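You operate a simulated robot arm through the tools that you are given. There is no shell and no other tool.

You run a simulated robot arm. Do the job below in one go: nothing can be reset, and whatever is moved stays where it is left.

Task
Put things in order on the white top of the beige table. At the end: the blue thirty jaw (marked "30 mm") is on the silver bright plate; the gold four mm shim stands where the square green pad stood; the black post stands where the gold four mm shim stood; the square green pad is on the blue drip tray; whatever was shut is shut again. Leave all else as you found it, and nothing knocked over.

The check looks at the end state, three seconds after you hand in, the way a careful person would. Anything else that was tipped, shoved, dropped, spilled or broken makes it a failure.

Robot
A 7-joint arm with a two-finger parallel gripper, fixed in place. Base frame: the origin is at the foot of the arm, x ahead of it, y to its left, z up; the work surface is at about z = 88. Lengths are in cm, angles in rad, forces in N, time in s.
With the tool pointing down near the work surface it reaches from about 10 to 64 cm from the base axis. Its first joint turns from -1.152 to 1.152 rad. Payload 1.57 kg.
Tool frame: the origin (TCP) lies between the finger pads and is the grasp point; the fingertips stand 3 cm ahead of it; z points along the fingers, y is the line along which they close. Largest opening 8 cm; finger width 1.7, thickness 1.2; the body of the gripper, 4 by 8.2 cm, starts 8 cm behind the TCP.
Orientation is that of the tool frame in the base frame, as [roll, pitch, yaw] about the fixed x, y, z axes, in that order (R = Rz(yaw) Ry(pitch) Rx(roll)). With the fingers straight down and closing along the base's y, the tool's x points along the base's -x, its y along +y and its z along -z.

Tools
- The arm moves only by the tool apply_moves. Its argument "increments" is a list of rows, each an object (a shift or turn left out is 0, a gripper value left out holds the last) with "fingers": the opening, from 0 (shut) to 1 (fully open); "delta_pos": the shift along the tool's x, y, z in units of 250 mm (1.0 is 250 mm), a list of three; "turn": the turn, a rotation vector about the tool's x, y, z in units of 45 degrees (1.0 is 45 degrees), a list of three. In form: [{"fingers": fingers, "delta_pos": [dx, dy, dz], "turn": [rx, ry, rz]}, ...]. A call has 1 to 20 rows; each row is the pose to reach, as a shift and turn from the pose commanded when the call began, along the tool's axes at that moment. A call with a number of a shift or a turn outside -1 to 1 is refused whole. Each row takes 0.2 s and may step no farther than 5 cm and 0.15 rad from the row before; otherwise, or with a gripper value out of range, the whole call is refused. Where a pose cannot be reached the arm comes as near as it can. A force on the tool above 40 N (or 10 N above the force at the start of the call, whichever is more), or a blocked arm, ends the call early, and 0.2 s more pass. Each finger travels about 7.2 cm/s and halts on what it meets, pressing with about 43 N; the grip force reading is that of the motor and also rises with nothing between the fingers. The clock runs only during rows and for 0.2 s after the last one: add rows that repeat a pose to give the fingers time. It gives the time, the measured TCP pose, the force on the tool (base axes), the opening and the grip force at its end, in the units of the frame above (readings bear some noise), with the torque about the TCP (base axes, N m) and any sound that the robot's microphone picked up.
- Cameras (640 x 400 px; columns grow to the right, rows downward): "scene" is fixed at [5.84, 43.48, 140.27]; the picture's right is [-0.78, -0.63, 0.00], its down [-0.41, 0.51, -0.76] and it looks along [0.48, -0.59, -0.65] (base axes); focal length 330 px, centre (320, 200). "wrist" rides on the gripper at [7.2, -0.7, -12.2] in the tool frame; the picture's right is [0.09, 1.00, 0.00], its down [-0.84, 0.08, -0.54] and it looks along [-0.54, 0.05, 0.84] (tool axes); focal length 238 px, centre (320, 200). There is no depth. A picture from a camera that has moved, and an enlarged one, comes with that camera's place and axes in the base frame and with its lens. The place of the scene camera against the robot may be out by one fixed shift of up to 2.5 cm in any direction.
- camera(camera): a new picture of that camera. It takes no simulated time.
- enlarge(camera, box): a new picture of the part [left, top, right, bottom] of that camera's present view, enlarged. It takes no simulated time.
- close_job(): hands the job in; it is judged then, once.

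Nothing tells you positions but the pictures and the camera data. Unless the task says otherwise, let go and move clear before handing in.

The tools are called after "Emit:" as a command line: name --argument value ..., lists and objects as JSON in quotes. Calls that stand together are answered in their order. apply_moves: Moves the arm, as the interface text tells. Its arguments: {"type":"object","properties":{"increments":{"type":"array","items":{"type":"object","properties":{"fingers":{"type":"number"},"delta_pos":{"type":"array","items":{"type":"number"}},"turn":{"type":"array","items":{"type":"number"}}}}}},"required":["increments"]} The other tools are called the same way: camera (camera) takes a picture; enlarge (camera, box) takes an enlarged picture of a part of a camera's view; close_job () hands the job in.

At the start:

```text
time: 0.0
position: [45.37, 8.7, 116.37]
tcp_rot: [3.142, 0.0, -3.141]
force: [0.2, 0.4, -0.6]
ft_torque: [0.01, -0.01, 0.0]
opening: 8.0
grasp_force: 0.0
```

scene: 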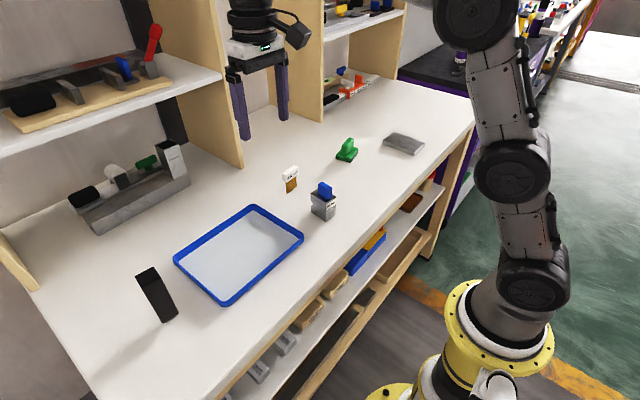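
wrist: 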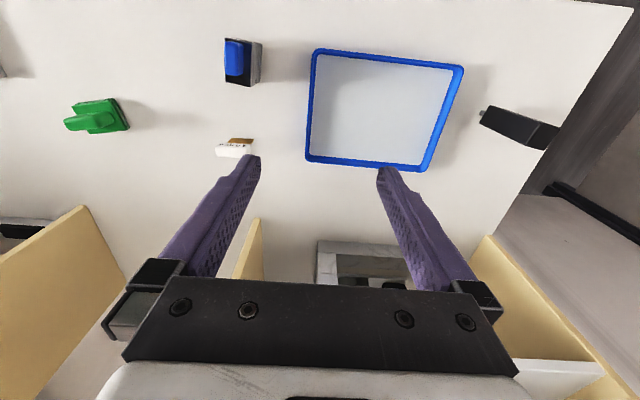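

I see a white table top with a blue tray, a black post, a blue-and-grey jaw, a small gold shim, a green pad and a silver plate. I will look closer before I move.

Emit:
enlarge --camera "scene" --box '[260, 110, 440, 230]'

Emit:
enlarge --camera "scene" --box '[100, 190, 320, 330]'

Emit:
enlarge --camera "wrist" --box '[0, 20, 280, 180]'

Emit:
enlarge --camera "wrist" --box '[290, 20, 570, 180]'

Emit:
enlarge --camera "scene" --box '[0, 0, 240, 240]'

```text
3.33 times, centred on (350, 170) of scene
camera zoom: at [5.84, 43.48, 140.27], right [-0.78, -0.63, 0.0], down [-0.41, 0.51, -0.76], along [0.48, -0.59, -0.65], focal length 1100 px, centre (220, 300)
```

zoom: 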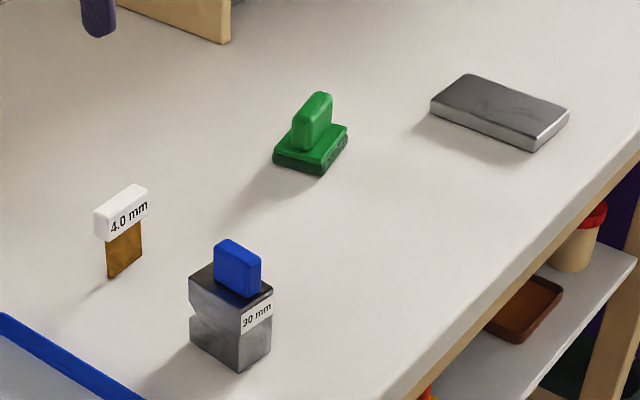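

```text
2.86 times, centred on (210, 260) of scene
camera zoom: at [5.84, 43.48, 140.27], right [-0.78, -0.63, 0.0], down [-0.41, 0.51, -0.76], along [0.48, -0.59, -0.65], focal length 943 px, centre (634, 29)
```

zoom: 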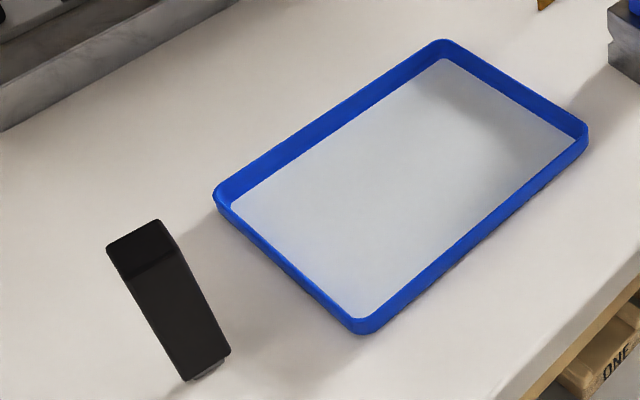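

```text
2.29 times, centred on (140, 100) of wrist
camera zoom: at [38.24, 8.15, 128.65], right [-0.09, 1.0, 0.0], down [0.84, 0.08, 0.54], along [0.54, 0.05, -0.84], focal length 545 px, centre (731, 429)
```

zoom: 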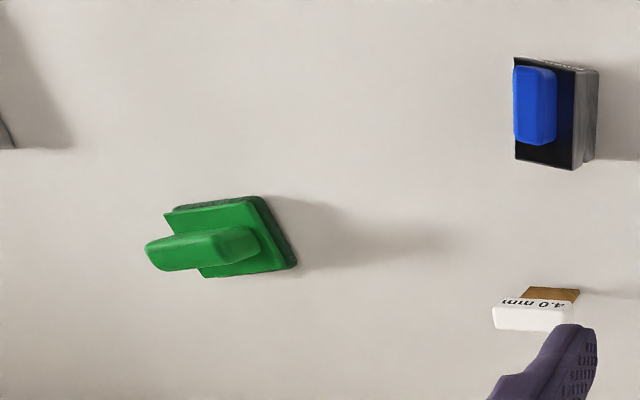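

```text
2.29 times, centred on (430, 100) of wrist
camera zoom: at [38.24, 8.15, 128.65], right [-0.09, 1.0, 0.0], down [0.84, 0.08, 0.54], along [0.54, 0.05, -0.84], focal length 545 px, centre (69, 429)
```

zoom: 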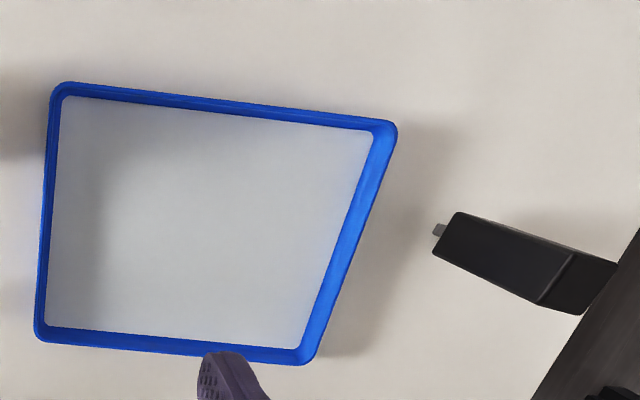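

```text
1.67 times, centred on (120, 120) of scene
camera zoom: at [5.84, 43.48, 140.27], right [-0.78, -0.63, 0.0], down [-0.41, 0.51, -0.76], along [0.48, -0.59, -0.65], focal length 550 px, centre (653, 333)
```

zoom: 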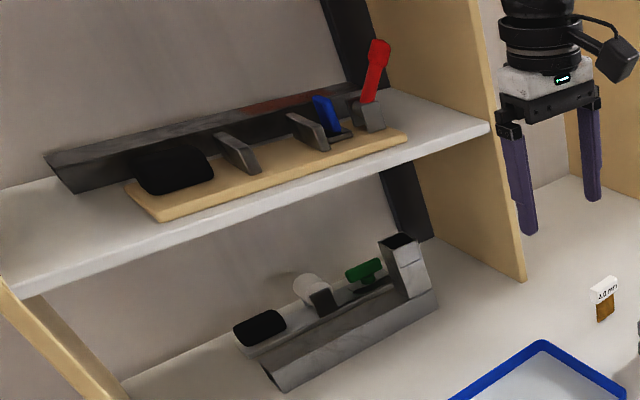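

The shim looks to be near (53, -4), the jaw near (40, -3), the pad near (51, -26), the plate near (41, -41), the tray near (47, 18) and the post near (44, 36). I will move the wrist camera nearer to the jaw and shim, staying well above everything.

Emit:
apply_moves --increments '[{"delta_pos": [0.05, -0.08, 0.07], "fingers": 1}, {"delta_pos": [0.1, -0.16, 0.14]}, {"delta_pos": [0.15, -0.24, 0.21]}, {"delta_pos": [0.2, -0.32, 0.28]}, {"delta_pos": [0.25, -0.4, 0.35]}, {"delta_pos": [0.296, -0.468, 0.415]}, {"delta_pos": [0.296, -0.468, 0.415]}]'

Emit:
camera --camera "wrist"

Emit:
camera --camera "scene"

```text
time: 1.6
position: [37.86, -2.89, 106.03]
tcp_rot: [-3.139, 0.0, 3.141]
force: [0.1, -0.8, 0.1]
ft_torque: [-0.03, 0.0, 0.01]
opening: 7.99
grasp_force: 0.1
```

```text
taken
camera wrist: at [30.79, -3.54, 118.24], right [-0.09, 1.0, 0.0], down [0.84, 0.08, 0.54], along [0.54, 0.05, -0.84], focal length 238 px, centre (320, 200)
```

wrist: 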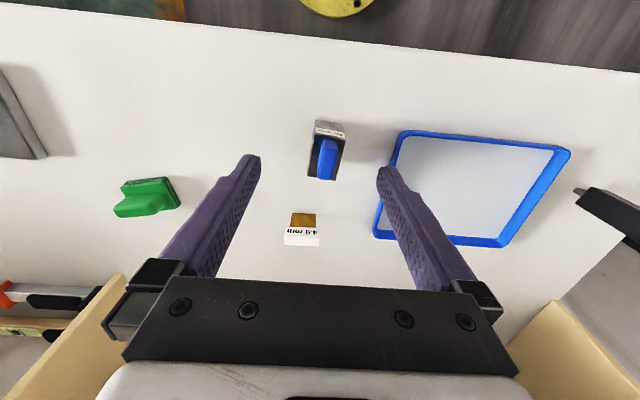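

```text
taken
```

scene: 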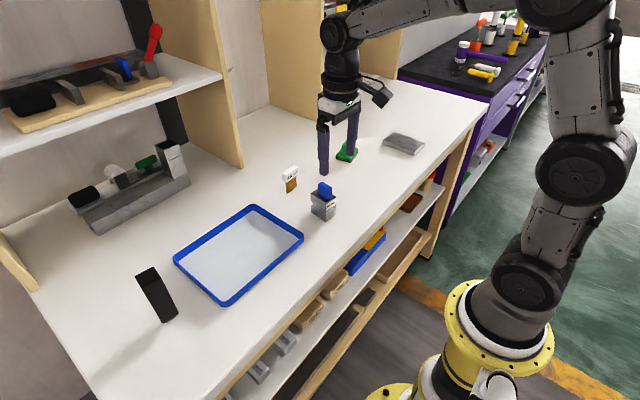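

Emit:
enlarge --camera "wrist" --box '[260, 100, 380, 260]'

Emit:
enlarge --camera "wrist" --box '[80, 150, 240, 250]'

Emit:
enlarge --camera "scene" --box '[275, 155, 345, 225]'

```text
2.50 times, centred on (320, 180) of wrist
camera zoom: at [30.79, -3.54, 118.24], right [-0.09, 1.0, 0.0], down [0.84, 0.08, 0.54], along [0.54, 0.05, -0.84], focal length 596 px, centre (320, 250)
```

zoom: 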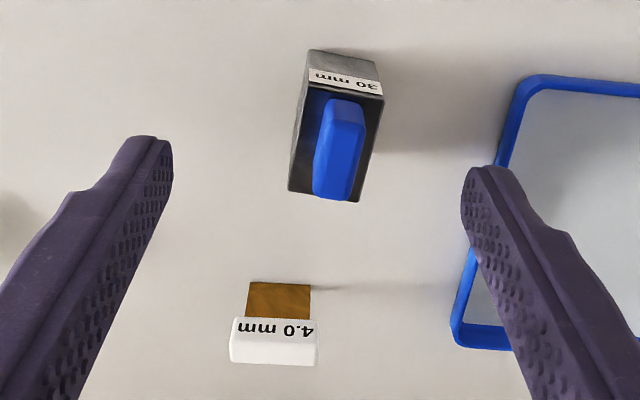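

```text
4.00 times, centred on (160, 200) of wrist
camera zoom: at [30.79, -3.54, 118.24], right [-0.09, 1.0, 0.0], down [0.84, 0.08, 0.54], along [0.54, 0.05, -0.84], focal length 953 px, centre (960, 200)
```

zoom: 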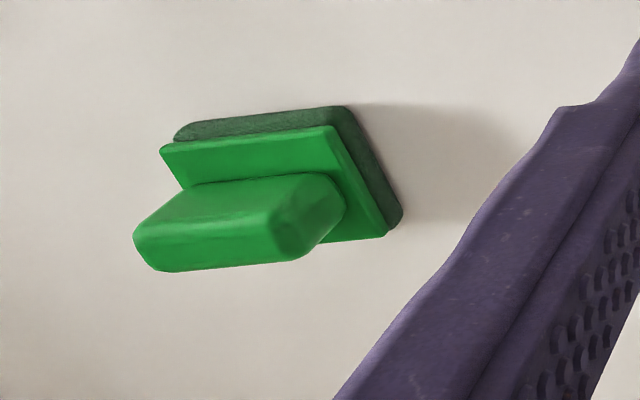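

```text
5.71 times, centred on (310, 190) of scene
camera zoom: at [5.84, 43.48, 140.27], right [-0.78, -0.63, 0.0], down [-0.41, 0.51, -0.76], along [0.48, -0.59, -0.65], focal length 1887 px, centre (377, 257)
```

zoom: 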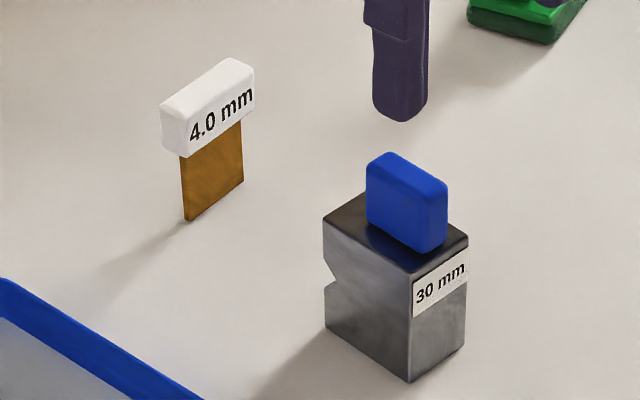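

The jaw and shim stand nearly square to the axes. Next I move over toward the pad and plate to measure them.

Emit:
apply_moves --increments '[{"delta_pos": [0.0, -0.15, 0]}, {"delta_pos": [0.0, -0.3, 0]}, {"delta_pos": [0.0, -0.45, 0]}, {"delta_pos": [0.0, -0.6, 0]}, {"delta_pos": [0.0, -0.75, 0]}, {"delta_pos": [0.0, -0.9, 0]}, {"delta_pos": [0.0, -0.98, 0]}, {"delta_pos": [0.0, -0.98, 0]}]'

Emit:
camera --camera "wrist"

Emit:
enlarge --camera "wrist" --box '[240, 180, 400, 280]'

Emit:
enlarge --camera "wrist" --box '[90, 80, 250, 180]'

```text
time: 3.4
position: [37.81, -27.37, 106.08]
tcp_rot: [-3.141, 0.001, -3.141]
force: [-0.1, 0.5, 0.1]
ft_torque: [-0.01, 0.03, -0.02]
opening: 8.02
grasp_force: 0.1
```

```text
taken
camera wrist: at [30.7, -28.0, 118.37], right [-0.09, 1.0, 0.0], down [0.84, 0.08, 0.54], along [0.54, 0.05, -0.84], focal length 238 px, centre (320, 200)
```

wrist: 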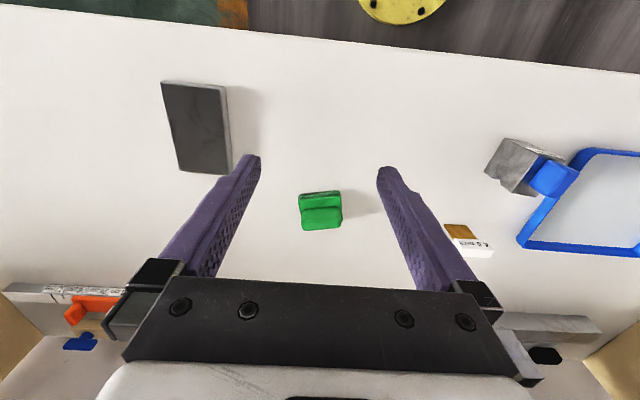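

```text
4.00 times, centred on (320, 230) of wrist
camera zoom: at [30.7, -28.0, 118.37], right [-0.09, 1.0, 0.0], down [0.84, 0.08, 0.54], along [0.54, 0.05, -0.84], focal length 953 px, centre (320, 80)
```

zoom: 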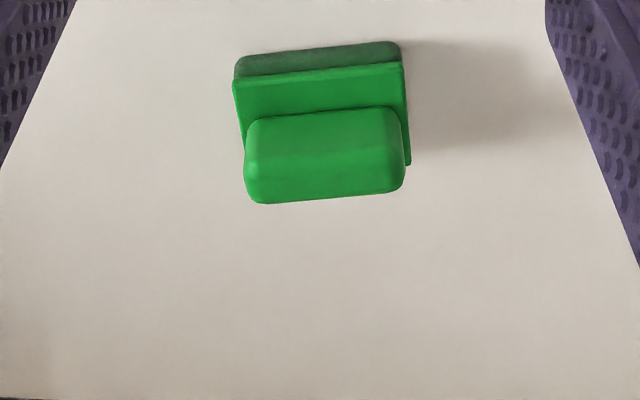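

```text
4.00 times, centred on (170, 130) of wrist
camera zoom: at [30.7, -28.0, 118.37], right [-0.09, 1.0, 0.0], down [0.84, 0.08, 0.54], along [0.54, 0.05, -0.84], focal length 953 px, centre (920, 480)
```

zoom: 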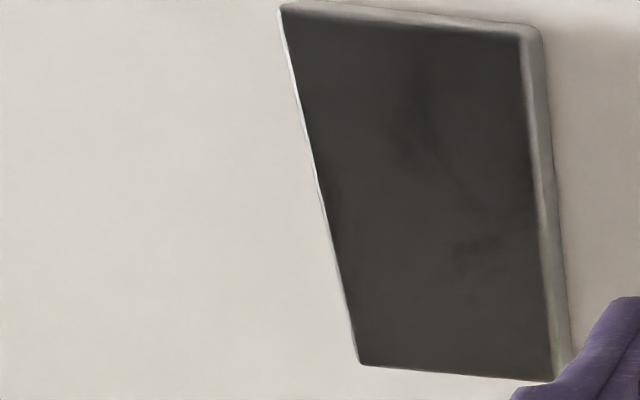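

The plate is about 10.7 x 6.5 cm, centred near (40.9, -42.1). The pad is near (51.6, -26) and turned about 0.2 rad. I will check its height in the scene view.

Emit:
enlarge --camera "scene" --box '[300, 110, 440, 190]'

```text
4.57 times, centred on (370, 150) of scene
camera zoom: at [5.85, 43.48, 140.27], right [-0.78, -0.63, 0.0], down [-0.41, 0.51, -0.76], along [0.48, -0.59, -0.65], focal length 1509 px, centre (91, 429)
```

zoom: 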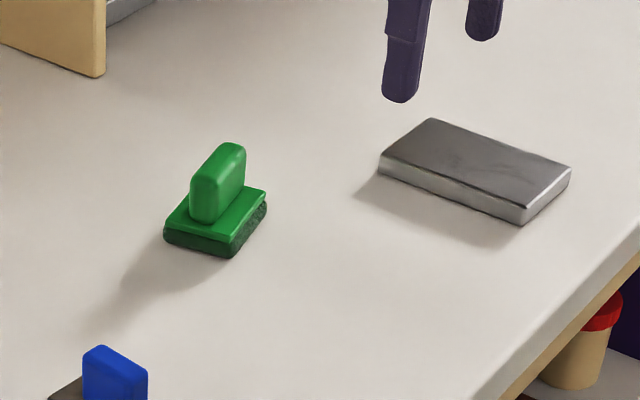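

The pad is about 6.2 x 5.3 cm and its handle top is near z = 93.7. I turn the tool about 0.2 rad to line up with the handle and hover above it.

Emit:
apply_moves --increments '[{"delta_pos": [-0.11, 0.007, 0.04], "turn": [0, 0, -0.06]}, {"delta_pos": [-0.22, 0.014, 0.08], "turn": [0, 0, -0.12]}, {"delta_pos": [-0.33, 0.021, 0.12], "turn": [0, 0, -0.18]}, {"delta_pos": [-0.44, 0.028, 0.16], "turn": [0, 0, -0.255]}, {"delta_pos": [-0.544, 0.035, 0.2], "turn": [0, 0, -0.255]}, {"delta_pos": [-0.544, 0.035, 0.2], "turn": [0, 0, -0.255]}]'

Emit:
camera --camera "wrist"

Emit:
enlarge --camera "wrist" --box '[240, 100, 400, 200]'

Emit:
enlarge --camera "scene" --box '[300, 90, 440, 190]'

```text
time: 4.8
position: [51.79, -26.61, 100.81]
tcp_rot: [-3.141, 0.001, -2.942]
force: [-0.8, 0.9, 0.5]
ft_torque: [-0.02, -0.01, 0.02]
opening: 8.0
grasp_force: 0.0
```

```text
taken
camera wrist: at [44.81, -28.62, 113.06], right [-0.29, 0.96, 0.0], down [0.8, 0.24, 0.54], along [0.52, 0.16, -0.84], focal length 238 px, centre (320, 200)
```

wrist: 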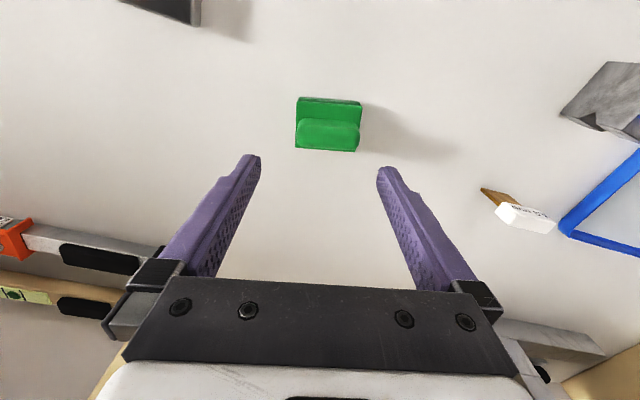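

```text
4.00 times, centred on (320, 150) of wrist
camera zoom: at [44.81, -28.62, 113.06], right [-0.29, 0.96, 0.0], down [0.8, 0.24, 0.54], along [0.52, 0.16, -0.84], focal length 953 px, centre (320, 400)
```

zoom: 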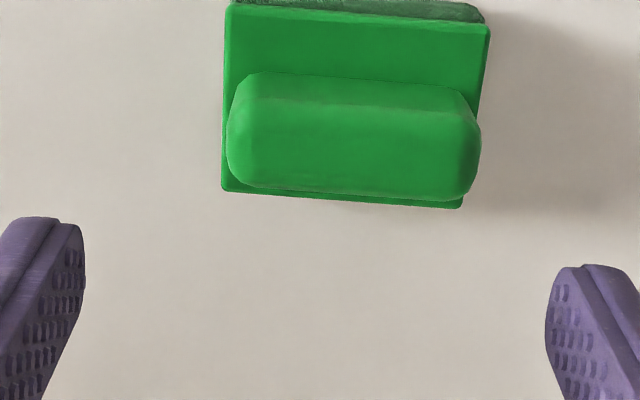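

```text
4.00 times, centred on (370, 140) of scene
camera zoom: at [5.84, 43.48, 140.27], right [-0.78, -0.63, 0.0], down [-0.41, 0.51, -0.76], along [0.48, -0.59, -0.65], focal length 1321 px, centre (120, 440)
```

zoom: 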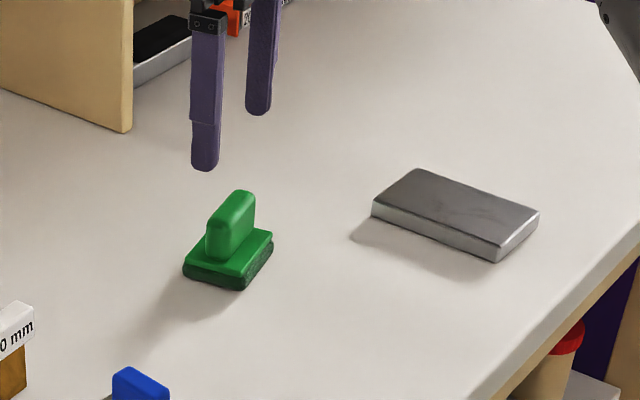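

The pad's centre works out at about (51.0, -25.9), turned 0.23 rad, which is where the shim will go. I centre over the handle, go down and close.

Emit:
apply_moves --increments '[{"delta_pos": [0.027, 0.028, 0.0], "turn": [0, 0, -0.04]}, {"delta_pos": [0.027, 0.028, 0.07], "turn": [0, 0, -0.04]}, {"delta_pos": [0.027, 0.028, 0.14], "turn": [0, 0, -0.04]}, {"delta_pos": [0.027, 0.028, 0.21], "turn": [0, 0, -0.04]}, {"delta_pos": [0.027, 0.028, 0.26], "turn": [0, 0, -0.04]}, {"delta_pos": [0.027, 0.028, 0.284], "turn": [0, 0, -0.04]}, {"delta_pos": [0.027, 0.028, 0.284], "turn": [0, 0, -0.04]}]'

Emit:
enlarge --camera "scene" --box '[300, 90, 440, 190]'

Emit:
camera --camera "wrist"

```text
time: 6.4
position: [50.55, -25.73, 93.93]
tcp_rot: [-3.14, -0.001, -2.911]
force: [-0.5, 0.6, 0.1]
ft_torque: [0.02, 0.01, -0.01]
opening: 7.98
grasp_force: 0.0
```

```text
4.00 times, centred on (370, 140) of scene
camera zoom: at [5.84, 43.48, 140.27], right [-0.78, -0.63, 0.0], down [-0.41, 0.51, -0.76], along [0.48, -0.59, -0.65], focal length 1321 px, centre (120, 440)
```

zoom: 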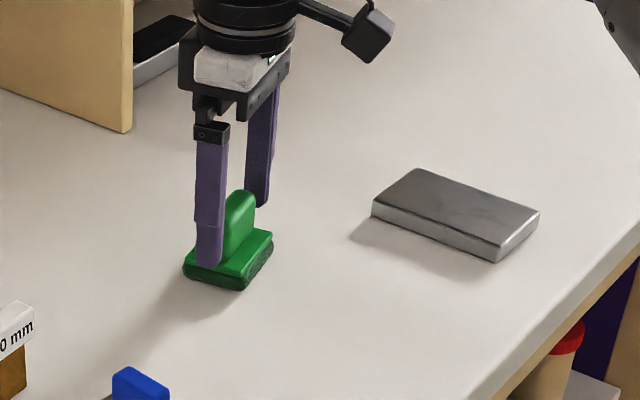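

```text
taken
camera wrist: at [43.88, -28.16, 106.17], right [-0.32, 0.95, 0.0], down [0.8, 0.27, 0.54], along [0.51, 0.17, -0.84], focal length 238 px, centre (320, 200)
```

wrist: 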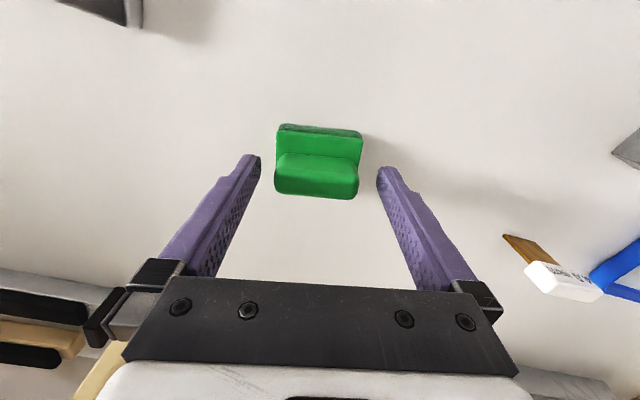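

The handle sits midway between the fingers and lined up with them. I close on it and lift.

Emit:
apply_moves --increments '[{"fingers": 0.6}, {"fingers": 0.4}, {"fingers": 0.4}, {"fingers": 0.4}]'

```text
time: 7.4
position: [50.72, -25.87, 94.01]
tcp_rot: [3.141, -0.001, -2.912]
force: [0.0, 0.5, 0.0]
ft_torque: [0.03, -0.04, -0.04]
opening: 5.49
grasp_force: 43.0
```

It is gripped at 5.5 cm. I lift it straight up to z ≈ 107.

Emit:
apply_moves --increments '[{"delta_pos": [0, 0, -0.04], "fingers": 0.4}, {"delta_pos": [0, 0, -0.14]}, {"delta_pos": [0, 0, -0.26]}, {"delta_pos": [0, 0, -0.38]}, {"delta_pos": [0, 0, -0.5]}, {"delta_pos": [0, 0, -0.54]}]'

Emit:
camera --camera "scene"

Emit:
camera --camera "wrist"

```text
time: 8.8
position: [50.76, -25.84, 107.49]
tcp_rot: [3.14, 0.0, -2.912]
force: [-0.3, 0.7, -0.8]
ft_torque: [-0.02, 0.03, -0.03]
opening: 3.2
grasp_force: 0.1
```

```text
taken
```

scene: 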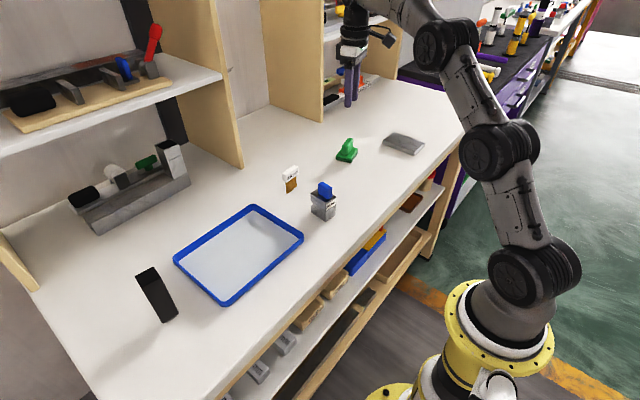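

```text
taken
camera wrist: at [43.94, -28.14, 119.78], right [-0.32, 0.95, 0.0], down [0.8, 0.27, 0.54], along [0.51, 0.17, -0.84], focal length 238 px, centre (320, 200)
```

wrist: 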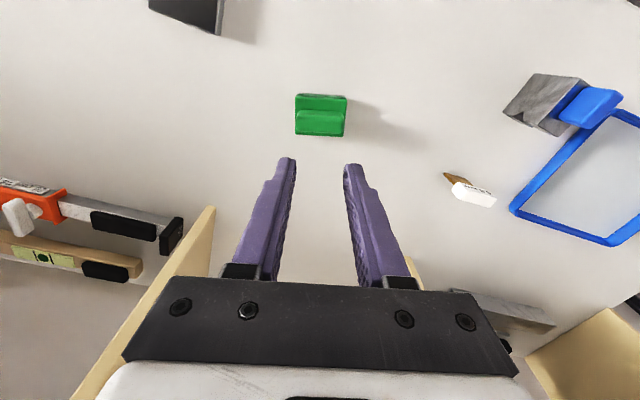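

The fingers slid off the handle's rounded ends and the pad stayed on the table. I will turn the hand 90° to grip the handle across its flat faces, but first I check whether the pad shifted.

Emit:
enlarge --camera "wrist" --box '[260, 70, 380, 160]'

Emit:
enlarge --camera "scene" --box '[300, 90, 440, 190]'

Emit:
apply_moves --increments '[{"turn": [0, 0, 0.18], "fingers": 1}, {"turn": [0, 0, 0.36]}, {"turn": [0, 0, 0.54]}, {"turn": [0, 0, 0.72]}, {"turn": [0, 0, 0.9]}, {"turn": [0, 0, 1.0]}]'

Emit:
apply_moves --increments '[{"turn": [0, 0, 0.18], "fingers": 1}, {"turn": [0, 0, 0.36]}, {"turn": [0, 0, 0.54]}, {"turn": [0, 0, 0.72]}, {"turn": [0, 0, 0.9]}, {"turn": [0, 0, 1.0]}]'

Emit:
camera --camera "wrist"

```text
4.44 times, centred on (320, 115) of wrist
camera zoom: at [43.94, -28.14, 119.78], right [-0.32, 0.95, 0.0], down [0.8, 0.27, 0.54], along [0.51, 0.17, -0.84], focal length 1059 px, centre (320, 578)
```

zoom: 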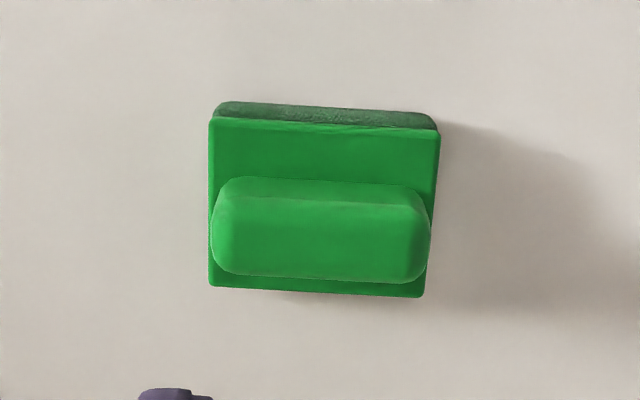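

```text
4.00 times, centred on (370, 140) of scene
camera zoom: at [5.84, 43.48, 140.27], right [-0.78, -0.63, 0.0], down [-0.41, 0.51, -0.76], along [0.48, -0.59, -0.65], focal length 1321 px, centre (120, 440)
```

zoom: 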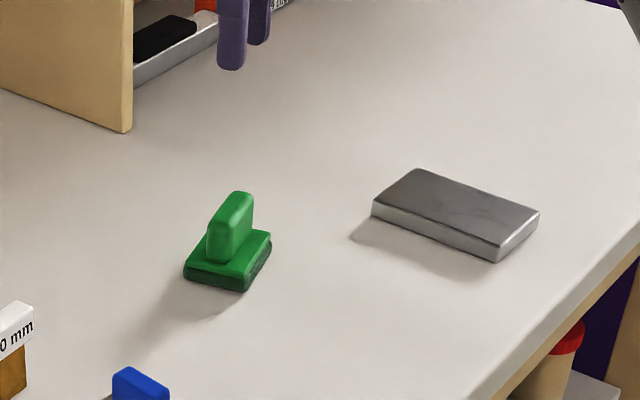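

```text
time: 10.2
position: [50.75, -26.05, 107.5]
tcp_rot: [3.141, 0.0, 2.585]
force: [-0.3, 0.0, 0.6]
ft_torque: [0.01, -0.01, -0.04]
opening: 8.04
grasp_force: 0.0
```

```text
time: 11.6
position: [50.92, -25.97, 107.46]
tcp_rot: [-3.14, -0.001, 1.798]
force: [0.4, 0.1, 0.6]
ft_torque: [0.02, 0.04, 0.04]
opening: 8.0
grasp_force: 0.1
```

```text
taken
camera wrist: at [48.5, -19.14, 119.71], right [0.95, 0.32, 0.0], down [0.27, -0.8, 0.54], along [0.17, -0.51, -0.84], focal length 238 px, centre (320, 200)
```

wrist: 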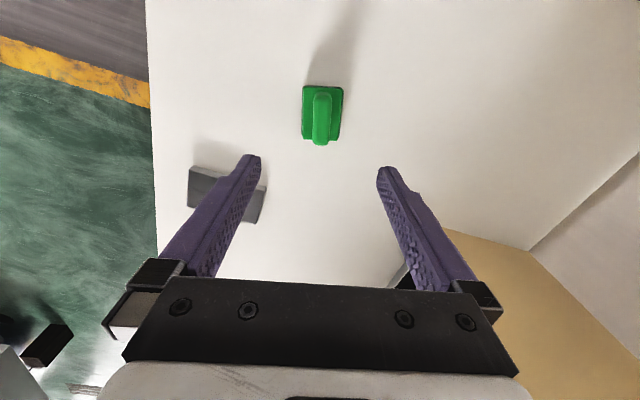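

The hand now straddles the handle's flat sides, so I go down and close.

Emit:
apply_moves --increments '[{"delta_pos": [0, 0, 0.12], "fingers": 1}, {"delta_pos": [0, 0, 0.24]}, {"delta_pos": [0, 0, 0.36]}, {"delta_pos": [0, 0, 0.46]}, {"delta_pos": [0, 0, 0.52]}, {"delta_pos": [0, 0, 0.555]}, {"delta_pos": [0, 0, 0.555]}]'

Emit:
camera --camera "wrist"

Emit:
enlarge --camera "scene" --box '[300, 90, 440, 190]'

```text
time: 13.2
position: [50.83, -26.04, 93.5]
tcp_rot: [-3.142, 0.001, 1.8]
force: [0.0, 0.8, 0.0]
ft_torque: [0.03, 0.0, 0.02]
opening: 8.0
grasp_force: 0.1
```

```text
taken
camera wrist: at [48.53, -19.17, 105.79], right [0.95, 0.32, 0.0], down [0.27, -0.8, 0.54], along [0.17, -0.51, -0.84], focal length 238 px, centre (320, 200)
```

wrist: 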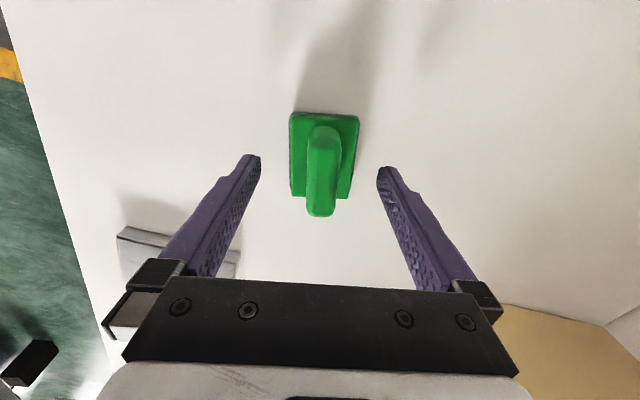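

```text
4.00 times, centred on (370, 140) of scene
camera zoom: at [5.84, 43.48, 140.27], right [-0.78, -0.63, 0.0], down [-0.41, 0.51, -0.76], along [0.48, -0.59, -0.65], focal length 1321 px, centre (120, 440)
```

zoom: 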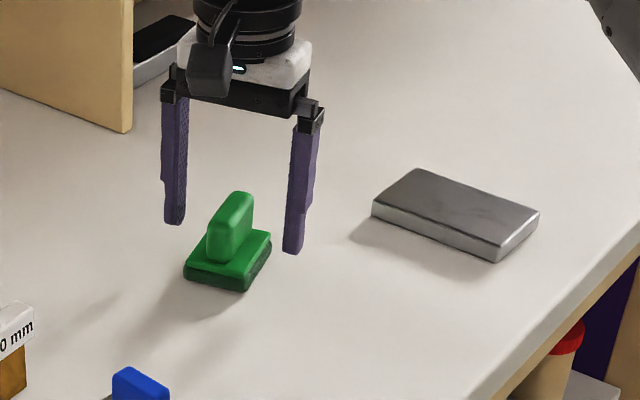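

The fingers straddle the handle's flat sides, so I close and test with a small lift.

Emit:
apply_moves --increments '[{"fingers": 0.6}, {"fingers": 0.3}, {"fingers": 0.1}, {"fingers": 0.0}, {"fingers": 0.0}, {"fingers": 0.0}]'

Emit:
apply_moves --increments '[{"delta_pos": [0, 0, -0.02], "fingers": 0}, {"delta_pos": [0, 0, -0.05]}, {"delta_pos": [0, 0, -0.1]}, {"delta_pos": [0, 0, -0.1]}]'

Emit:
enlarge --camera "scene" --box '[300, 90, 440, 190]'

Emit:
camera --camera "wrist"

```text
time: 14.6
position: [50.89, -26.07, 93.57]
tcp_rot: [3.141, 0.0, 1.801]
force: [-0.4, 0.2, 0.9]
ft_torque: [0.0, -0.03, 0.01]
opening: 1.89
grasp_force: 33.1
```

```text
time: 15.6
position: [50.8, -25.92, 96.05]
tcp_rot: [-3.14, 0.0, 1.801]
force: [-0.7, 0.4, -1.6]
ft_torque: [-0.02, 0.01, 0.03]
opening: 1.89
grasp_force: 32.8
```

```text
4.00 times, centred on (370, 140) of scene
camera zoom: at [5.85, 43.48, 140.27], right [-0.78, -0.63, 0.0], down [-0.41, 0.51, -0.76], along [0.48, -0.59, -0.65], focal length 1321 px, centre (120, 440)
```

zoom: 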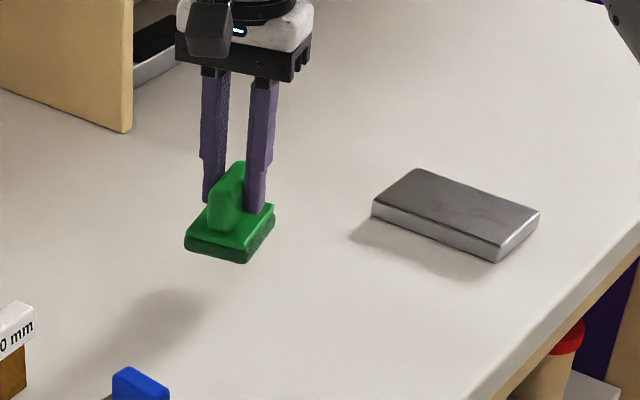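

```text
taken
camera wrist: at [48.59, -19.06, 108.33], right [0.95, 0.32, 0.0], down [0.27, -0.8, 0.54], along [0.17, -0.51, -0.84], focal length 238 px, centre (320, 200)
```

wrist: 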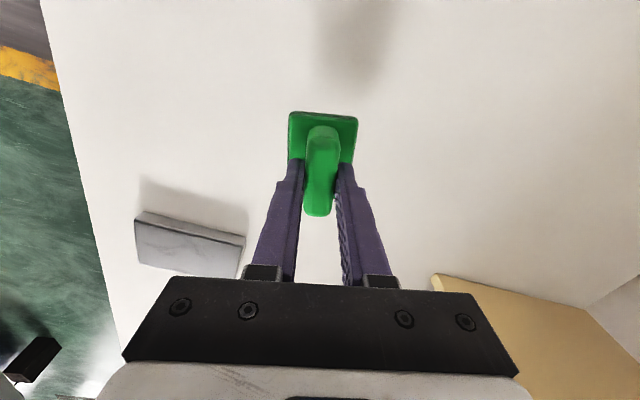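

The pad is held firmly. I lift it to z ≈ 107, square the hand up, and carry it over to the tray.

Emit:
apply_moves --increments '[{"delta_pos": [0, 0, -0.12], "turn": [0, 0, 0.1], "fingers": 0}, {"delta_pos": [0, 0, -0.24], "turn": [0, 0, 0.2]}, {"delta_pos": [0, 0, -0.36], "turn": [0, 0, 0.292]}, {"delta_pos": [0, 0, -0.46], "turn": [0, 0, 0.292]}]'

Emit:
apply_moves --increments '[{"delta_pos": [0.14, -0.013, 0], "fingers": 0}, {"delta_pos": [0.28, -0.026, 0]}, {"delta_pos": [0.42, -0.04, 0]}, {"delta_pos": [0.56, -0.053, 0]}, {"delta_pos": [0.7, -0.066, 0]}, {"delta_pos": [0.84, -0.079, 0]}, {"delta_pos": [0.88, -0.083, 0]}]'

Emit:
apply_moves --increments '[{"delta_pos": [0.14, -0.013, 0], "fingers": 0}, {"delta_pos": [0.28, -0.026, 0]}, {"delta_pos": [0.42, -0.04, 0]}, {"delta_pos": [0.56, -0.053, 0]}, {"delta_pos": [0.7, -0.066, 0]}, {"delta_pos": [0.84, -0.079, 0]}, {"delta_pos": [0.88, -0.083, 0]}]'

Emit:
camera --camera "wrist"

Emit:
camera --camera "scene"

```text
time: 16.6
position: [50.66, -26.03, 107.4]
tcp_rot: [-3.141, 0.0, 1.572]
force: [0.0, 0.4, -0.1]
ft_torque: [0.02, -0.02, -0.01]
opening: 1.94
grasp_force: 32.9
```

```text
time: 18.2
position: [48.63, -3.93, 107.46]
tcp_rot: [-3.14, 0.0, 1.572]
force: [0.3, 0.3, -0.1]
ft_torque: [0.01, 0.01, -0.01]
opening: 1.9
grasp_force: 33.1
```

```text
time: 19.8
position: [46.6, 17.97, 107.6]
tcp_rot: [-3.141, -0.001, 1.571]
force: [0.6, -1.3, -0.5]
ft_torque: [-0.02, -0.02, -0.03]
opening: 1.9
grasp_force: 33.0
```

```text
taken
camera wrist: at [45.96, 25.21, 119.8], right [1.0, 0.09, 0.0], down [0.08, -0.84, 0.54], along [0.05, -0.54, -0.84], focal length 238 px, centre (320, 200)
```

wrist: 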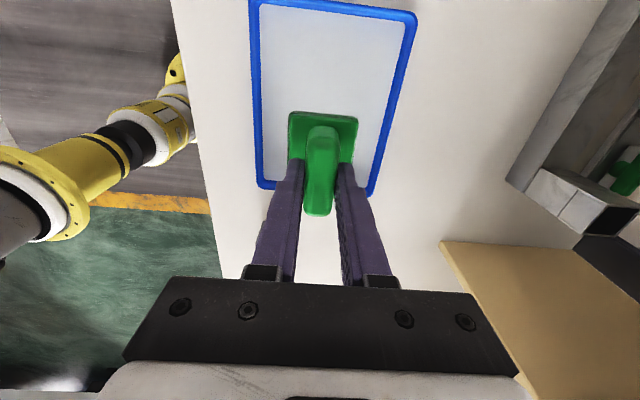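

```text
taken
```

scene: 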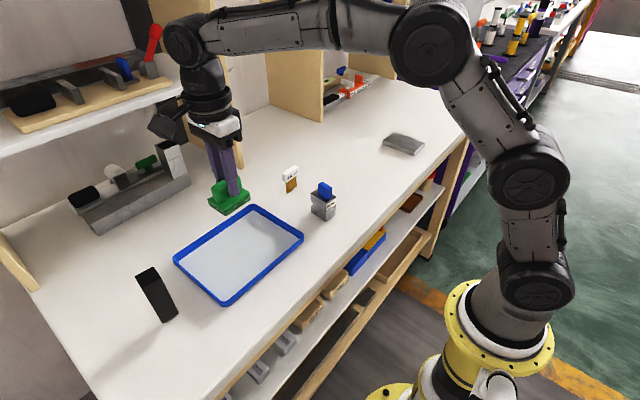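

The pad is over the tray's centre. I lower it to just above the tray floor.

Emit:
apply_moves --increments '[{"delta_pos": [0, 0, 0.12], "fingers": 0}, {"delta_pos": [0, 0, 0.24]}, {"delta_pos": [0, 0, 0.36]}, {"delta_pos": [0, 0, 0.46]}, {"delta_pos": [0, 0, 0.52]}, {"delta_pos": [0, 0, 0.535]}, {"delta_pos": [0, 0, 0.535]}]'

Emit:
enlarge --camera "scene" --box '[160, 160, 320, 310]'

```text
time: 21.4
position: [46.53, 18.06, 94.08]
tcp_rot: [-3.14, 0.001, 1.573]
force: [0.3, 0.2, -0.7]
ft_torque: [0.01, 0.03, -0.04]
opening: 1.89
grasp_force: 33.3
```

```text
2.67 times, centred on (240, 235) of scene
camera zoom: at [5.85, 43.48, 140.26], right [-0.78, -0.63, 0.0], down [-0.41, 0.51, -0.76], along [0.48, -0.59, -0.65], focal length 880 px, centre (533, 107)
```

zoom: 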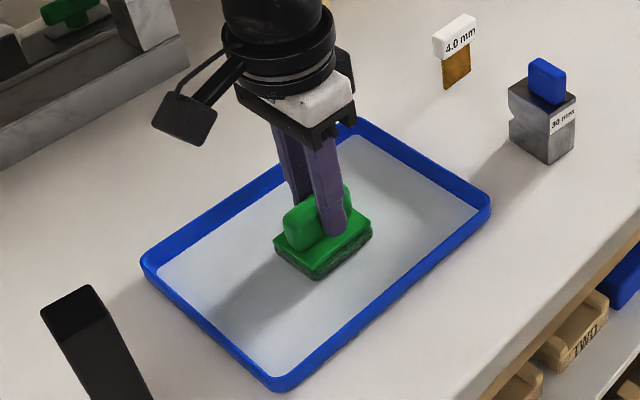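

It is just above the tray floor. I step down in small increments until I feel contact.

Emit:
apply_moves --increments '[{"delta_pos": [0, 0, 0.006], "fingers": 0}, {"delta_pos": [0, 0, 0.01]}, {"delta_pos": [0, 0, 0.01]}]'

```text
time: 22.2
position: [46.53, 17.99, 94.04]
tcp_rot: [3.14, -0.001, 1.571]
force: [-3.1, 0.4, 9.5]
ft_torque: [-0.13, 0.26, -0.02]
opening: 1.91
grasp_force: 33.2
```

It has touched down, so I release and rise.

Emit:
apply_moves --increments '[{"fingers": 0.3}, {"fingers": 0.5}, {"fingers": 0.7}, {"fingers": 0.7}]'

Emit:
apply_moves --increments '[{"delta_pos": [0, 0, -0.1], "fingers": 0.7}, {"delta_pos": [0, 0, -0.25]}, {"delta_pos": [0, 0, -0.4]}, {"delta_pos": [0, 0, -0.52]}, {"delta_pos": [0, 0, -0.52], "fingers": 1}]'

Emit:
camera --camera "scene"

Emit:
camera --camera "wrist"

```text
time: 23.2
position: [46.47, 17.99, 93.83]
tcp_rot: [3.141, 0.002, 1.573]
force: [0.4, -1.0, -0.4]
ft_torque: [0.0, 0.01, -0.01]
opening: 5.62
grasp_force: 0.1
```

```text
time: 24.4
position: [46.44, 17.96, 106.89]
tcp_rot: [3.141, 0.001, 1.571]
force: [0.1, -0.2, -0.5]
ft_torque: [-0.02, 0.01, -0.04]
opening: 8.02
grasp_force: 0.1
```

```text
taken
```

scene: 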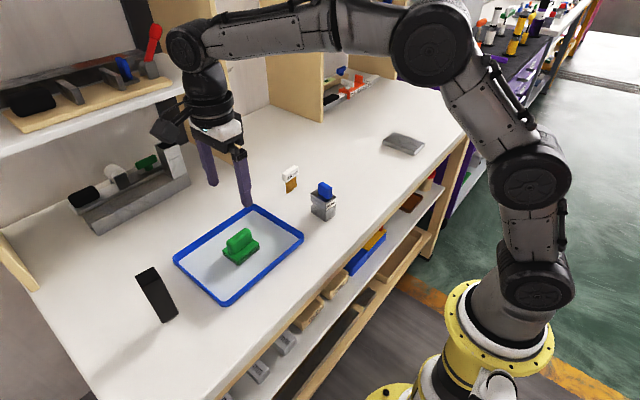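

```text
taken
camera wrist: at [45.82, 25.14, 119.15], right [1.0, 0.09, 0.0], down [0.08, -0.84, 0.54], along [0.05, -0.54, -0.84], focal length 238 px, centre (320, 200)
```

wrist: 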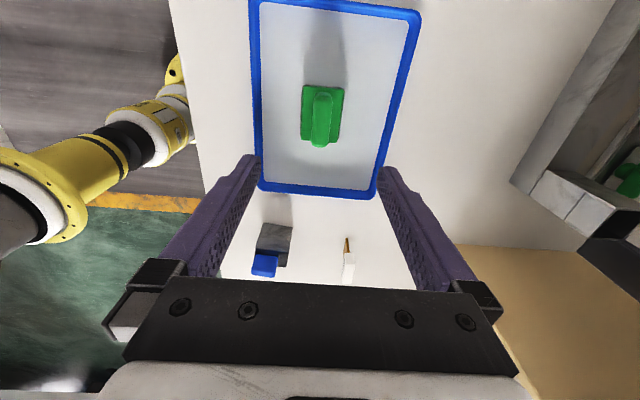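

The pad stands on the tray. Now I hover over the shim with the fingers closing along x, across its thin direction, so the sensitive tilt is held by the flat faces.

Emit:
apply_moves --increments '[{"delta_pos": [-0.15, 0.045, 0], "fingers": 1}, {"delta_pos": [-0.3, 0.09, 0]}, {"delta_pos": [-0.45, 0.135, 0]}, {"delta_pos": [-0.6, 0.18, 0.02]}, {"delta_pos": [-0.75, 0.23, 0.06]}, {"delta_pos": [-0.88, 0.268, 0.1]}, {"delta_pos": [-0.88, 0.268, 0.116]}, {"delta_pos": [-0.88, 0.268, 0.116]}]'

Emit:
camera --camera "wrist"

Emit:
enlarge --camera "wrist" --box '[260, 90, 380, 190]'

Emit:
enlarge --camera "scene" --box '[230, 100, 370, 230]'

```text
time: 26.2
position: [53.34, -4.01, 103.91]
tcp_rot: [-3.139, 0.0, 1.573]
force: [-1.1, 0.7, 0.2]
ft_torque: [-0.03, 0.05, -0.02]
opening: 8.0
grasp_force: 0.1
```

```text
taken
camera wrist: at [52.61, 3.21, 116.17], right [1.0, 0.09, 0.0], down [0.08, -0.84, 0.54], along [0.05, -0.54, -0.84], focal length 238 px, centre (320, 200)
```

wrist: 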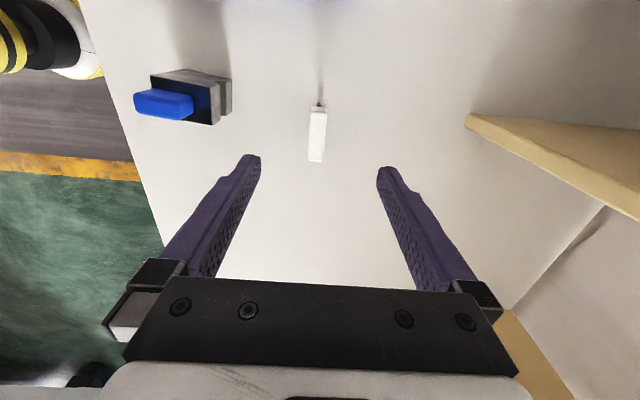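

```text
4.00 times, centred on (320, 140) of wrist
camera zoom: at [52.61, 3.21, 116.17], right [1.0, 0.09, 0.0], down [0.08, -0.84, 0.54], along [0.05, -0.54, -0.84], focal length 953 px, centre (320, 440)
```

zoom: 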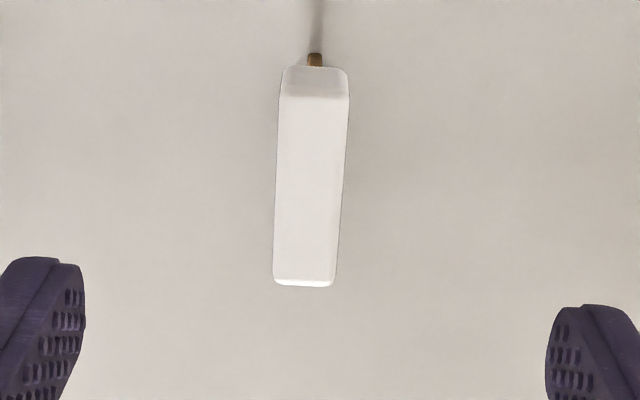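

```text
3.08 times, centred on (300, 165) of scene
camera zoom: at [5.85, 43.48, 140.27], right [-0.78, -0.63, 0.0], down [-0.41, 0.51, -0.76], along [0.48, -0.59, -0.65], focal length 1016 px, centre (382, 308)
```

zoom: 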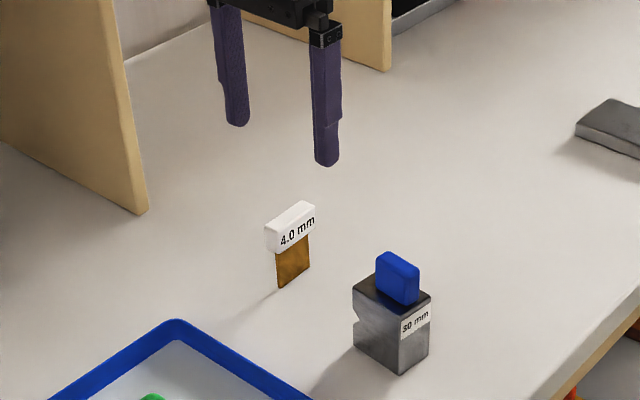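

The shim's label is about 1.5 cm thick, centred near (53.0, -4.05), and turned about 0.03 rad. I make that small correction, go down with the fingers open, and check before closing.

Emit:
apply_moves --increments '[{"delta_pos": [-0.003, -0.0116, 0.0], "turn": [0, 0, -0.04], "fingers": 1}, {"delta_pos": [-0.003, -0.0116, 0.1], "turn": [0, 0, -0.04]}, {"delta_pos": [-0.003, -0.0116, 0.2], "turn": [0, 0, -0.04]}, {"delta_pos": [-0.003, -0.0116, 0.3], "turn": [0, 0, -0.04]}, {"delta_pos": [-0.003, -0.0116, 0.38], "turn": [0, 0, -0.04]}, {"delta_pos": [-0.003, -0.0116, 0.428], "turn": [0, 0, -0.04]}, {"delta_pos": [-0.003, -0.0116, 0.428], "turn": [0, 0, -0.04]}]'

Emit:
camera --camera "wrist"

Emit:
enlarge --camera "wrist" --box '[240, 120, 400, 240]'

Emit:
enlarge --camera "scene" --box '[230, 100, 370, 230]'

```text
time: 27.8
position: [52.94, -4.03, 93.23]
tcp_rot: [3.141, 0.001, 1.605]
force: [-0.2, -0.2, 0.6]
ft_torque: [-0.02, 0.02, 0.02]
opening: 8.0
grasp_force: 0.0
```

```text
taken
camera wrist: at [52.04, 3.18, 105.52], right [0.99, 0.12, 0.0], down [0.1, -0.83, 0.54], along [0.07, -0.54, -0.84], focal length 238 px, centre (320, 200)
```

wrist: 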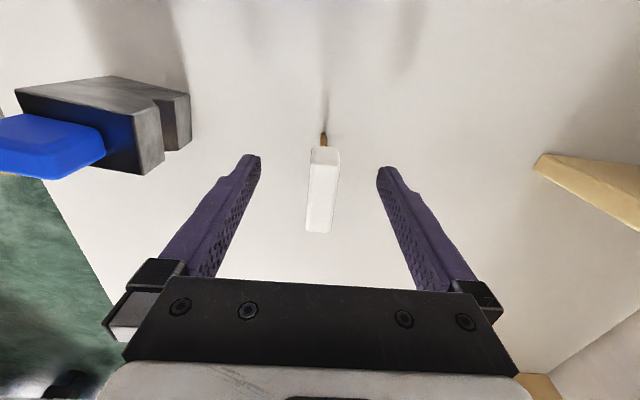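

```text
3.33 times, centred on (320, 180) of wrist
camera zoom: at [52.04, 3.18, 105.52], right [0.99, 0.12, 0.0], down [0.1, -0.83, 0.54], along [0.07, -0.54, -0.84], focal length 794 px, centre (320, 267)
```

zoom: 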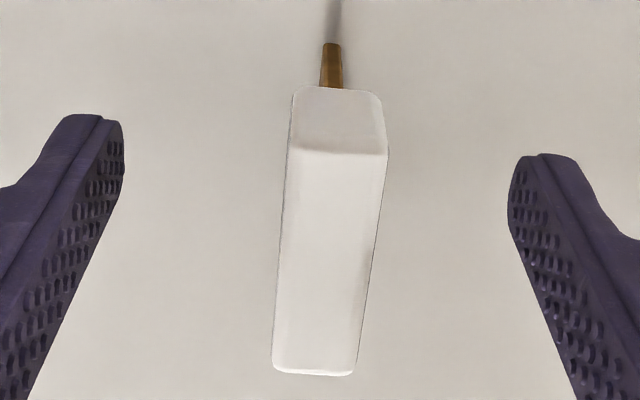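

```text
3.08 times, centred on (300, 165) of scene
camera zoom: at [5.84, 43.48, 140.27], right [-0.78, -0.63, 0.0], down [-0.41, 0.51, -0.76], along [0.48, -0.59, -0.65], focal length 1016 px, centre (382, 308)
```

zoom: 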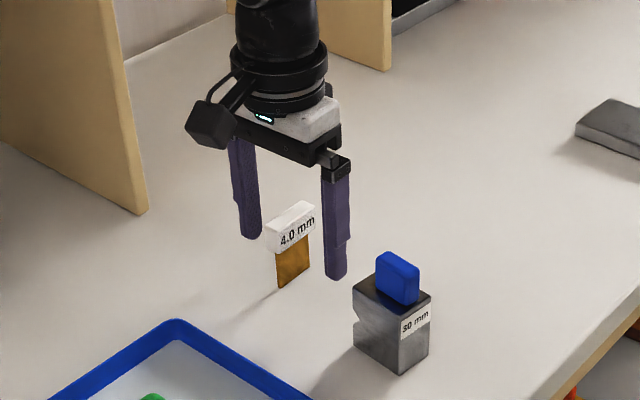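

The label is centred between the fingers within half a millimetre. I close gently, in steps.

Emit:
apply_moves --increments '[{"fingers": 0.6}, {"fingers": 0.35}, {"fingers": 0.3}, {"fingers": 0.25}, {"fingers": 0.22}, {"fingers": 0.19}, {"fingers": 0.16}, {"fingers": 0.12}, {"fingers": 0.0}, {"fingers": 0.0}, {"fingers": 0.0}]'

Emit:
enlarge --camera "wrist" --box '[240, 120, 400, 240]'

Emit:
enlarge --camera "scene" --box '[230, 100, 370, 230]'

```text
time: 30.2
position: [52.82, -4.15, 93.33]
tcp_rot: [-3.14, -0.001, 1.604]
force: [0.4, 0.5, -0.3]
ft_torque: [-0.06, -0.02, -0.01]
opening: 1.51
grasp_force: 31.1
```

```text
3.33 times, centred on (320, 180) of wrist
camera zoom: at [52.04, 3.18, 105.55], right [0.99, 0.12, 0.0], down [0.1, -0.83, 0.54], along [0.07, -0.54, -0.84], focal length 794 px, centre (320, 267)
```

zoom: 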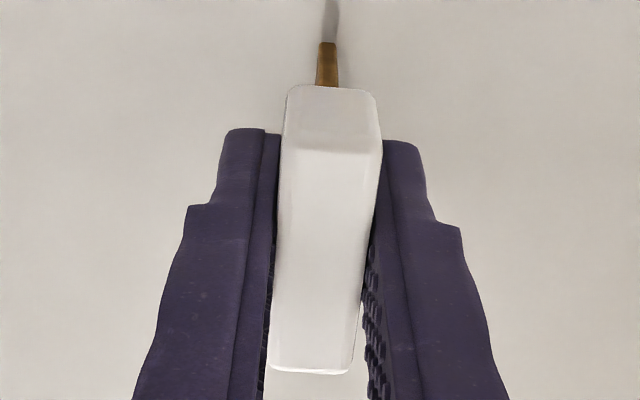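

```text
3.08 times, centred on (300, 165) of scene
camera zoom: at [5.84, 43.48, 140.27], right [-0.78, -0.63, 0.0], down [-0.41, 0.51, -0.76], along [0.48, -0.59, -0.65], focal length 1016 px, centre (382, 308)
```

zoom: 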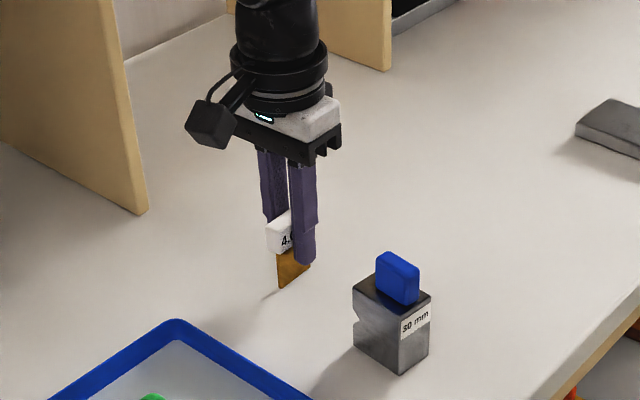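

It is gripped at 1.5 cm and upright. I lift slowly and check.

Emit:
apply_moves --increments '[{"delta_pos": [0, 0, -0.01], "fingers": 0}, {"delta_pos": [0, 0, -0.03]}, {"delta_pos": [0, 0, -0.08]}, {"delta_pos": [0, 0, -0.15]}, {"delta_pos": [0, 0, -0.25]}, {"delta_pos": [0, 0, -0.32]}, {"delta_pos": [0, 0, -0.36]}, {"delta_pos": [0, 0, -0.36]}]'

Emit:
enlarge --camera "scene" --box '[230, 80, 370, 230]'

Emit:
enlarge --camera "wrist" --box '[240, 120, 400, 240]'

```text
time: 32.0
position: [53.14, -4.02, 102.33]
tcp_rot: [-3.141, 0.0, 1.604]
force: [0.5, -0.2, -0.4]
ft_torque: [0.01, 0.05, -0.01]
opening: 1.52
grasp_force: 31.1
```

```text
2.67 times, centred on (300, 155) of scene
camera zoom: at [5.85, 43.48, 140.27], right [-0.78, -0.63, 0.0], down [-0.41, 0.51, -0.76], along [0.48, -0.59, -0.65], focal length 880 px, centre (373, 320)
```

zoom: 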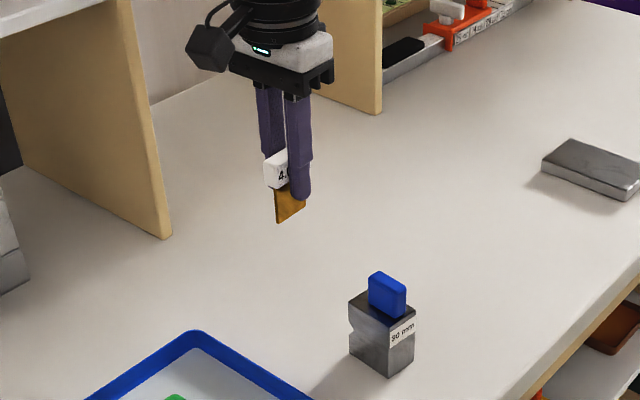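

```text
3.33 times, centred on (320, 180) of wrist
camera zoom: at [52.28, 3.1, 114.57], right [0.99, 0.12, 0.0], down [0.1, -0.83, 0.54], along [0.07, -0.54, -0.84], focal length 794 px, centre (320, 267)
```

zoom: 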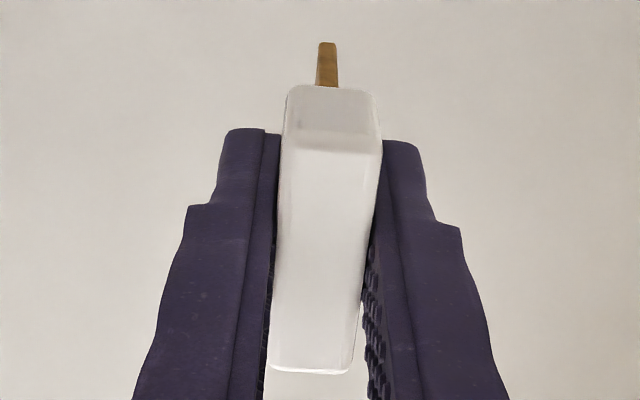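

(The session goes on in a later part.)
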